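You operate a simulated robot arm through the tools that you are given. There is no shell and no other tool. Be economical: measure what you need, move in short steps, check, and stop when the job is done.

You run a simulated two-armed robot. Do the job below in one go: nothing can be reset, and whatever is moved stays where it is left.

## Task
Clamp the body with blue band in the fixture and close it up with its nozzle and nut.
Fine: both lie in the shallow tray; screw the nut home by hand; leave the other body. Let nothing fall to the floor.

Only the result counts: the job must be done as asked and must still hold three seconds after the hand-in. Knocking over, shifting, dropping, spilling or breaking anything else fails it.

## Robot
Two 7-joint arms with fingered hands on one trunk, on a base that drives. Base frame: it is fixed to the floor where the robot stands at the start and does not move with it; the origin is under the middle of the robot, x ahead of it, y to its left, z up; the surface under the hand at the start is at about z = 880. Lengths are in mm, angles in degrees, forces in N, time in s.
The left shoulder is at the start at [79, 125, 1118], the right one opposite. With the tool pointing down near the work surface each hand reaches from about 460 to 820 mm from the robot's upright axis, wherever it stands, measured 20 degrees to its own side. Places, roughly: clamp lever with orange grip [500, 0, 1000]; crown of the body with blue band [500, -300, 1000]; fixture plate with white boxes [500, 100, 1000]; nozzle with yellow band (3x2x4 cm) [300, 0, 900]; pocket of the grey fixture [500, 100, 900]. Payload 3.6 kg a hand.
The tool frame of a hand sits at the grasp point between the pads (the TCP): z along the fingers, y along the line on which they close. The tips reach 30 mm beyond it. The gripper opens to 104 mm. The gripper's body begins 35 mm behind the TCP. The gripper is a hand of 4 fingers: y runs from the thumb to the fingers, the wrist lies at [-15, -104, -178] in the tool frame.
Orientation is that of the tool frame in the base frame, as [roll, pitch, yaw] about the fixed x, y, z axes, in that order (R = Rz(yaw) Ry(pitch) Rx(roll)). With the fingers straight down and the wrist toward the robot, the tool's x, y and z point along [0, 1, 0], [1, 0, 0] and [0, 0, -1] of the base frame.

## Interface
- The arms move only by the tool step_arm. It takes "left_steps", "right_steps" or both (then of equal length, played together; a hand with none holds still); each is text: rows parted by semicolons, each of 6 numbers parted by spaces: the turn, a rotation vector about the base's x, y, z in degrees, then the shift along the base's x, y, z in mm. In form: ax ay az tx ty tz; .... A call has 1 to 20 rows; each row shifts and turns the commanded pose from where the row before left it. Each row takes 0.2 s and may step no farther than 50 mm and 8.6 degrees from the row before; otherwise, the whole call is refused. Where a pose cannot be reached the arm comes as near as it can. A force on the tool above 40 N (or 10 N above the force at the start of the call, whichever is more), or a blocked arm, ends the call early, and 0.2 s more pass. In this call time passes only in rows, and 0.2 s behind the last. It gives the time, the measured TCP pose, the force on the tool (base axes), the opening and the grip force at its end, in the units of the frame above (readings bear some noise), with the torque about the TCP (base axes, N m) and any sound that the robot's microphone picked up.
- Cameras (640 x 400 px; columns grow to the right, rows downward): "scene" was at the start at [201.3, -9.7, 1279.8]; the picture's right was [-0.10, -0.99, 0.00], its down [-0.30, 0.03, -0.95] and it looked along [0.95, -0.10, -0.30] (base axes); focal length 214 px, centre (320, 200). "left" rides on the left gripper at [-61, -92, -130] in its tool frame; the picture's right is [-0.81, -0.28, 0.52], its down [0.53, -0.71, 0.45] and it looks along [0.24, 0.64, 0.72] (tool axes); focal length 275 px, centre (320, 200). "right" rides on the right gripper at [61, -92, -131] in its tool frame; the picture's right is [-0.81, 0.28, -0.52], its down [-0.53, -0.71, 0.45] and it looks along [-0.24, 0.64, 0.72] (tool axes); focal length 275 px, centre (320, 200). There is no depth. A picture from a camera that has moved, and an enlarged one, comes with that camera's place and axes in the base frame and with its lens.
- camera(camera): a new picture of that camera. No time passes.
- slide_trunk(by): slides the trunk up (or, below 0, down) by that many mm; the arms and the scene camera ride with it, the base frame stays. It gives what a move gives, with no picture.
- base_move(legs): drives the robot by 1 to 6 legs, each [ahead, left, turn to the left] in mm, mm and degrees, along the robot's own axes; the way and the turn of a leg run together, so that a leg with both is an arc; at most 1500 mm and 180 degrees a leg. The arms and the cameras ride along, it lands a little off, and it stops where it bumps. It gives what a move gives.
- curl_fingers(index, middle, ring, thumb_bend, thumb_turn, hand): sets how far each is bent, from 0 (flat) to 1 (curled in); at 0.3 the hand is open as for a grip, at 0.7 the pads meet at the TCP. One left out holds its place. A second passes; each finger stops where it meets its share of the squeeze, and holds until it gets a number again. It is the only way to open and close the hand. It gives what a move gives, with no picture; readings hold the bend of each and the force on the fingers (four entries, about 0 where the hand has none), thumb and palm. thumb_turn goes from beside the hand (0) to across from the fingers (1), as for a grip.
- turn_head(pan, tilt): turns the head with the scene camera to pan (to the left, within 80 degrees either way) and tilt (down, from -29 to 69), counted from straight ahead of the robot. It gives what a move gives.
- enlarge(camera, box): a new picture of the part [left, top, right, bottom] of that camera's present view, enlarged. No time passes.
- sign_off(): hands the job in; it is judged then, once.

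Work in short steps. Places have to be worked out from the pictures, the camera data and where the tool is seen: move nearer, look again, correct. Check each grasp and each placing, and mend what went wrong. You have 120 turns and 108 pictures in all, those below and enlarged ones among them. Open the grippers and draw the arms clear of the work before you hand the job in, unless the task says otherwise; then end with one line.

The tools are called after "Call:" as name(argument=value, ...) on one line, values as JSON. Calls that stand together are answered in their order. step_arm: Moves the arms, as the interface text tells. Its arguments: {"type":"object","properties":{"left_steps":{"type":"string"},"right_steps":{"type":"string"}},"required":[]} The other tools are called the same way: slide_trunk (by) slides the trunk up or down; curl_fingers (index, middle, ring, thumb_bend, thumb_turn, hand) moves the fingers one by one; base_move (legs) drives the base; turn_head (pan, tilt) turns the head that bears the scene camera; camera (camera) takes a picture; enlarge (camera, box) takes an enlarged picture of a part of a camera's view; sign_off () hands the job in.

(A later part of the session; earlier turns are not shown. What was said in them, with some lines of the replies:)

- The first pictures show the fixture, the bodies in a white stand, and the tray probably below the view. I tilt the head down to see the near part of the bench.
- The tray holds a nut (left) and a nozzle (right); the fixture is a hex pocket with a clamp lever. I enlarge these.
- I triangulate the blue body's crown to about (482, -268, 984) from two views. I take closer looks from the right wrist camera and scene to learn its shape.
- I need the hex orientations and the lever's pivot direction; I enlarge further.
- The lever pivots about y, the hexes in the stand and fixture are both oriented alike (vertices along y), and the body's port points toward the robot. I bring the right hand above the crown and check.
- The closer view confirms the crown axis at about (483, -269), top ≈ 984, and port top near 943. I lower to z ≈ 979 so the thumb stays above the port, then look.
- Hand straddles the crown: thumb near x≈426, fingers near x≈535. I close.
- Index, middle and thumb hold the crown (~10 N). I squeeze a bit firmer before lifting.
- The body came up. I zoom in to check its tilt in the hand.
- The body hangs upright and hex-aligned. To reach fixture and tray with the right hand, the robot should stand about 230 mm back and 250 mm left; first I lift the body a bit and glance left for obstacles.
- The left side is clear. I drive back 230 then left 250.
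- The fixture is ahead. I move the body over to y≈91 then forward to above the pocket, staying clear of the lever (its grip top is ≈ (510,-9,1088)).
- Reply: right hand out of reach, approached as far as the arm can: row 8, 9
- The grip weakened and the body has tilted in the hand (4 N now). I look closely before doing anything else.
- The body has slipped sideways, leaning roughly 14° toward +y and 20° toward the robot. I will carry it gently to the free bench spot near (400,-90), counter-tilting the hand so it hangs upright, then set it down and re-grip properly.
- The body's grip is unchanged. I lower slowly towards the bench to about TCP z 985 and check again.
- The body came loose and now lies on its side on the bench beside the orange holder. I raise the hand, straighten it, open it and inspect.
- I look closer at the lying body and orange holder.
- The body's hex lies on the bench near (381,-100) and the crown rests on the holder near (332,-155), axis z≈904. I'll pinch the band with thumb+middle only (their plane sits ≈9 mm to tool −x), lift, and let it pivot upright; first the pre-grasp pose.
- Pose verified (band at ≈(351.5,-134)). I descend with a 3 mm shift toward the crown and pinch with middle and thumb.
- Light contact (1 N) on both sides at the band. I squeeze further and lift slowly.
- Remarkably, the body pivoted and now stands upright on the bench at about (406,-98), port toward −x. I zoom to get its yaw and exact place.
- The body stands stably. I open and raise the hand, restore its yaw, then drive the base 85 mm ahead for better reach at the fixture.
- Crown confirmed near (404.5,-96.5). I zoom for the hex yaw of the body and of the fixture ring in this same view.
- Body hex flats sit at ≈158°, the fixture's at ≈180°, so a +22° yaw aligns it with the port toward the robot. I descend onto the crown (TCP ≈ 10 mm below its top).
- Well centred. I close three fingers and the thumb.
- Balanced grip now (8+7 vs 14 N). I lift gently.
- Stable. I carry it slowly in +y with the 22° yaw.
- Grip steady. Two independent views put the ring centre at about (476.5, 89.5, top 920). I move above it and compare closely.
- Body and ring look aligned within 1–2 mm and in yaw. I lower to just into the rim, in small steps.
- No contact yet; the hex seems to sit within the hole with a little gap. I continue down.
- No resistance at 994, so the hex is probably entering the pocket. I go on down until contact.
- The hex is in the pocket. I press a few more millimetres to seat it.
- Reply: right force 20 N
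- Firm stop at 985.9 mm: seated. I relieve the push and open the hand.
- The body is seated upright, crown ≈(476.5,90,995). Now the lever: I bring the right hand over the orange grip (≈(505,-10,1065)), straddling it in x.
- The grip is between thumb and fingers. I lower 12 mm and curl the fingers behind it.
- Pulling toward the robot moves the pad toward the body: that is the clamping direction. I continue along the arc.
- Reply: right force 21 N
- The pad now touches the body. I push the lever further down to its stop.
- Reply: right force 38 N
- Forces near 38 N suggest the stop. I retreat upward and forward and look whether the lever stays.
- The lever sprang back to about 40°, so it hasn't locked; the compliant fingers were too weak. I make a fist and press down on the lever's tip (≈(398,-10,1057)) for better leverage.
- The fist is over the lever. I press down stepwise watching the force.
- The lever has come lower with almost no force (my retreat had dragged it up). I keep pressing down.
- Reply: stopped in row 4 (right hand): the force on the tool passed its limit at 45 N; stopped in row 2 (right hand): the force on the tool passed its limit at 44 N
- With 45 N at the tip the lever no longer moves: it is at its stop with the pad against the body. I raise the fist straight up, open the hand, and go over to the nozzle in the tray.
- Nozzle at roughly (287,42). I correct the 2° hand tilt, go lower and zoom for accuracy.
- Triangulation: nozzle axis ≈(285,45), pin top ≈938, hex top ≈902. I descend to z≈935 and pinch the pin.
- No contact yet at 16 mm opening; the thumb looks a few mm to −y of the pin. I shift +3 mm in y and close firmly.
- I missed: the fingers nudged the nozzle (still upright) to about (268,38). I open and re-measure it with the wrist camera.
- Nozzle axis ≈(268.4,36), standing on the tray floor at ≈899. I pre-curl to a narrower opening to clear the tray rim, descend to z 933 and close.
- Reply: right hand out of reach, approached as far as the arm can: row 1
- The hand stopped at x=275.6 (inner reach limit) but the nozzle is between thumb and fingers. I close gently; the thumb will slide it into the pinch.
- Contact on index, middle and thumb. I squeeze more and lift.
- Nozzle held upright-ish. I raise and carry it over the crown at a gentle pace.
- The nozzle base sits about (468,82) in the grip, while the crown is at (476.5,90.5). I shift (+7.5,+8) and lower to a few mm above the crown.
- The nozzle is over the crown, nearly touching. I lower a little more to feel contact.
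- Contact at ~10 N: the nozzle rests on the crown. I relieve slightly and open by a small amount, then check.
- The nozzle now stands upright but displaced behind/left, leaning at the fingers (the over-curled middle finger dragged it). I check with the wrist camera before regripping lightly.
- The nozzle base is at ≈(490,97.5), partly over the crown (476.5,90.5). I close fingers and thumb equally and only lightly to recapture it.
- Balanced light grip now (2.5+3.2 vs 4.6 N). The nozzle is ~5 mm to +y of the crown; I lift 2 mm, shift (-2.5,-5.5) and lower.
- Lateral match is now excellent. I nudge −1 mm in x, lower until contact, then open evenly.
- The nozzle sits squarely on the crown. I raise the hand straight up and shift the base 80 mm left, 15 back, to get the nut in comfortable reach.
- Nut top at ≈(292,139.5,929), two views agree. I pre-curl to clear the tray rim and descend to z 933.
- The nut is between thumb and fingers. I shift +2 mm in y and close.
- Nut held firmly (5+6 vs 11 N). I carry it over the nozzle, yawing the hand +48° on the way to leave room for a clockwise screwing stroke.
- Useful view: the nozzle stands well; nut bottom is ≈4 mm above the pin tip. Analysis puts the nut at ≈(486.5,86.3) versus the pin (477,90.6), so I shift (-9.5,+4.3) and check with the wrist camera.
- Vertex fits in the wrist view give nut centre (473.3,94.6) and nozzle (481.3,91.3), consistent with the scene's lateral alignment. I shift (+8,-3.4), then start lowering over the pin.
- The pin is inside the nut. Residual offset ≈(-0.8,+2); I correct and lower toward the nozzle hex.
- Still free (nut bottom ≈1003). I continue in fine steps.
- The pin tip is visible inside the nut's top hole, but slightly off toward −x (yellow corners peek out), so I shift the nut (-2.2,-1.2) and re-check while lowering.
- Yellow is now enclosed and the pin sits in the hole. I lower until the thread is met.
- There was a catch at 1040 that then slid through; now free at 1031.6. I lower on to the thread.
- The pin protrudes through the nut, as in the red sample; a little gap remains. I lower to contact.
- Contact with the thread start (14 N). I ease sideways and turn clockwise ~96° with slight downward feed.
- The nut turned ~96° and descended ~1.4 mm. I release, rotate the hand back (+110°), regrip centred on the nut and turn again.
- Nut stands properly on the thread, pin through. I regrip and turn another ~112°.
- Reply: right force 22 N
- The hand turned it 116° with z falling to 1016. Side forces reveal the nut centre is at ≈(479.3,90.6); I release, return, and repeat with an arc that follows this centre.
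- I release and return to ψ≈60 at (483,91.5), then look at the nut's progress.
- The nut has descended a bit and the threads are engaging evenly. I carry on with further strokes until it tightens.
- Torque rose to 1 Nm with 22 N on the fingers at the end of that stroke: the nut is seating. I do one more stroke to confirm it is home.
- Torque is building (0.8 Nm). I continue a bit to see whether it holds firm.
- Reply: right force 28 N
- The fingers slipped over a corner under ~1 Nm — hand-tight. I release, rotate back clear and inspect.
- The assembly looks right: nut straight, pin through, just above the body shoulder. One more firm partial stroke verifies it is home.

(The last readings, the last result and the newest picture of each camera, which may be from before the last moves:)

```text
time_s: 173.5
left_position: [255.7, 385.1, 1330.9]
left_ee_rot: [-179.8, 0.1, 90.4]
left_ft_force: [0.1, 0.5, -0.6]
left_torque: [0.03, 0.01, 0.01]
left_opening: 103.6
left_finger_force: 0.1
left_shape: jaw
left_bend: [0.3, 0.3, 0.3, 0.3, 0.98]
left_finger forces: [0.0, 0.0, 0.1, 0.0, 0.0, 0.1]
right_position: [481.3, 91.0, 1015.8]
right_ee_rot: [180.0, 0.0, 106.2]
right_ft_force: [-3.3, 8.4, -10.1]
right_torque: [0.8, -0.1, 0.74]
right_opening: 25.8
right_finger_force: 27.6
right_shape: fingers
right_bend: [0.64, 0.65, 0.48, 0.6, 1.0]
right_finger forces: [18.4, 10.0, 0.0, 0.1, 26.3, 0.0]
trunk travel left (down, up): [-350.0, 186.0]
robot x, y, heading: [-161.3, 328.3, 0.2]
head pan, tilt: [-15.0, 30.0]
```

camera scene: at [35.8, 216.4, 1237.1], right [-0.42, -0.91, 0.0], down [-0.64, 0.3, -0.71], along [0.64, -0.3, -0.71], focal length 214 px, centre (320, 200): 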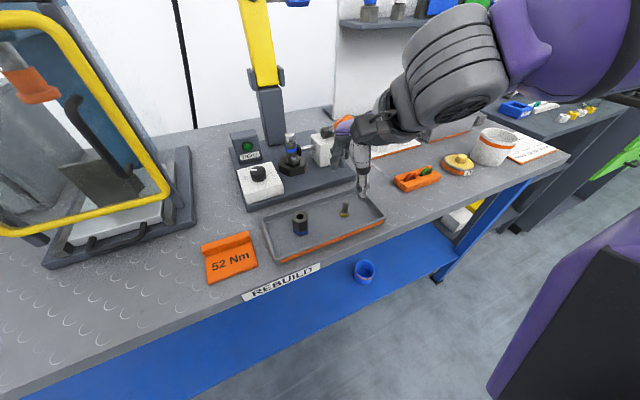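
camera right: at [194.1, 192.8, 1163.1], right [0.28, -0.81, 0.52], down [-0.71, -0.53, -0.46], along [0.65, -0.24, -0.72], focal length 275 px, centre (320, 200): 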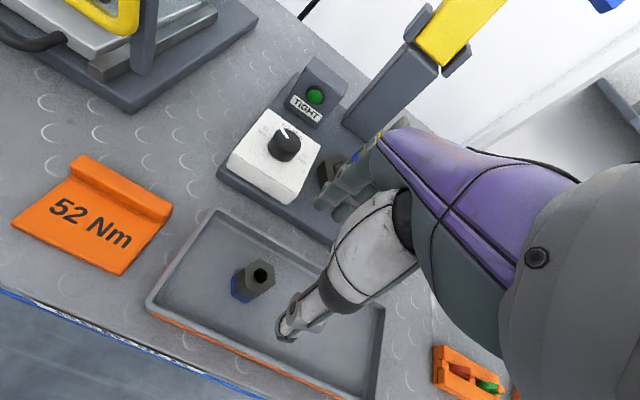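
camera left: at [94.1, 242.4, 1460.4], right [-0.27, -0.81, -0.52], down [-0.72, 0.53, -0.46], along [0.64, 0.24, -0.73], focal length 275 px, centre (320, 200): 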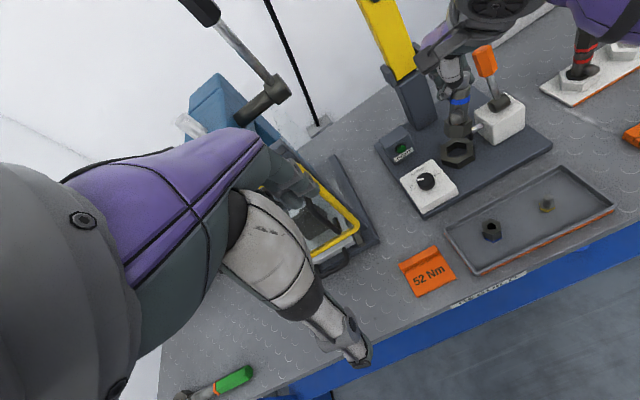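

Same torque build-up at the same angles: the nut no longer turns — it is home. I open the hand and withdraw straight up, then back.

Call:
curl_fingers(hand="right", index=0.4, middle=0.4, ring=0.4, thumb_bend=0.4)

Call:
step_arm(right_steps="0 0 0 0 0 6;0 0 0 0 0 15;0 0 0 0 0 30;0 0 0 0 0 40;0 0 0 0 0 40;0 0 0 -30 0 10;0 0 -5 -40 0 0;0 0 -5 -40 0 0;0 0 -5 -40 0 0")

Call:
enlarge(camera="scene", box=[310, 130, 450, 250])

```text
time_s: 174.5
left_position: [254.5, 382.9, 1329.5]
left_ee_rot: [-179.9, 0.1, 90.3]
left_ft_force: [-0.8, -0.3, 0.9]
left_torque: [-0.02, -0.02, -0.02]
left_opening: 103.7
left_finger_force: 0.0
left_shape: jaw
left_bend: [0.3, 0.3, 0.3, 0.3, 0.98]
left_finger forces: [0.1, 0.1, 0.0, 0.0, 0.0, 0.1]
right_position: [482.0, 90.2, 1015.0]
right_ee_rot: [179.9, 0.1, 106.1]
right_ft_force: [-0.6, -0.5, 0.7]
right_torque: [0.0, 0.0, 0.03]
right_opening: 77.2
right_finger_force: 0.0
right_shape: fingers
right_bend: [0.4, 0.4, 0.4, 0.4, 0.99]
right_finger forces: [0.0, 0.0, 0.1, 0.1, 0.0, 0.0]
trunk travel left (down, up): [-350.0, 186.0]
robot x, y, heading: [-159.7, 331.4, 0.4]
head pan, tilt: [-15.0, 30.0]
```

```text
time_s: 176.5
left_position: [253.8, 384.5, 1331.9]
left_ee_rot: [-180.0, 0.1, 90.4]
left_ft_force: [0.2, -0.4, -0.1]
left_torque: [0.01, -0.04, 0.02]
left_opening: 103.9
left_finger_force: 0.1
left_shape: jaw
left_bend: [0.3, 0.3, 0.3, 0.3, 0.98]
left_finger forces: [0.1, 0.0, 0.0, 0.0, 0.0, 0.0]
right_position: [332.4, 88.3, 1158.1]
right_ee_rot: [179.9, 0.0, 91.1]
right_ft_force: [0.6, -0.8, -0.3]
right_torque: [-0.03, 0.04, 0.02]
right_opening: 77.4
right_finger_force: 0.0
right_shape: fingers
right_bend: [0.4, 0.4, 0.4, 0.4, 0.99]
right_finger forces: [0.0, 0.1, 0.0, 0.1, 0.0, 0.0]
trunk travel left (down, up): [-350.0, 186.0]
robot x, y, heading: [-163.0, 330.1, 0.3]
head pan, tilt: [-15.0, 30.0]
```

```text
3.33 times, centred on (380, 190) of scene
camera zoom: at [33.3, 307.4, 1259.8], right [-0.25, -0.97, 0.0], down [-0.48, 0.13, -0.87], along [0.84, -0.22, -0.5], focal length 715 px, centre (120, 233)
```

zoom: 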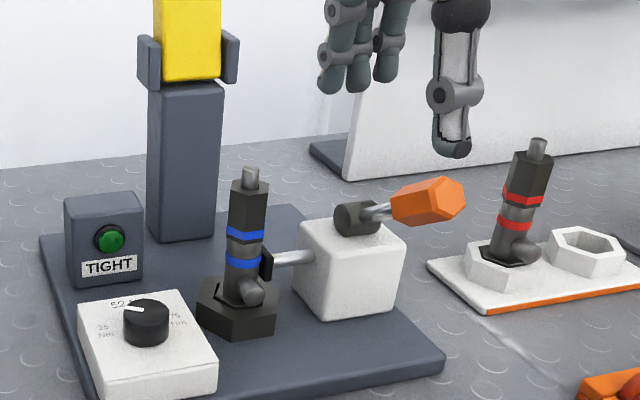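

The blue assembly now matches the red sample: body clamped, nozzle pin through the tightened nut, hands open and clear. I hand in.

Call:
sign_off()

```text
The job is handed in.
```

The blue-band body is clamped in the fixture and closed up with its nozzle and nut. The nut is hand-tight, and by the end it no longer turned at about 0.75 Nm. The other body was left alone and nothing fell to the floor. On the way the blue-band body slipped from the hand onto the bench, its crown landing on the orange ring holder; I saw no sign that the holder moved.
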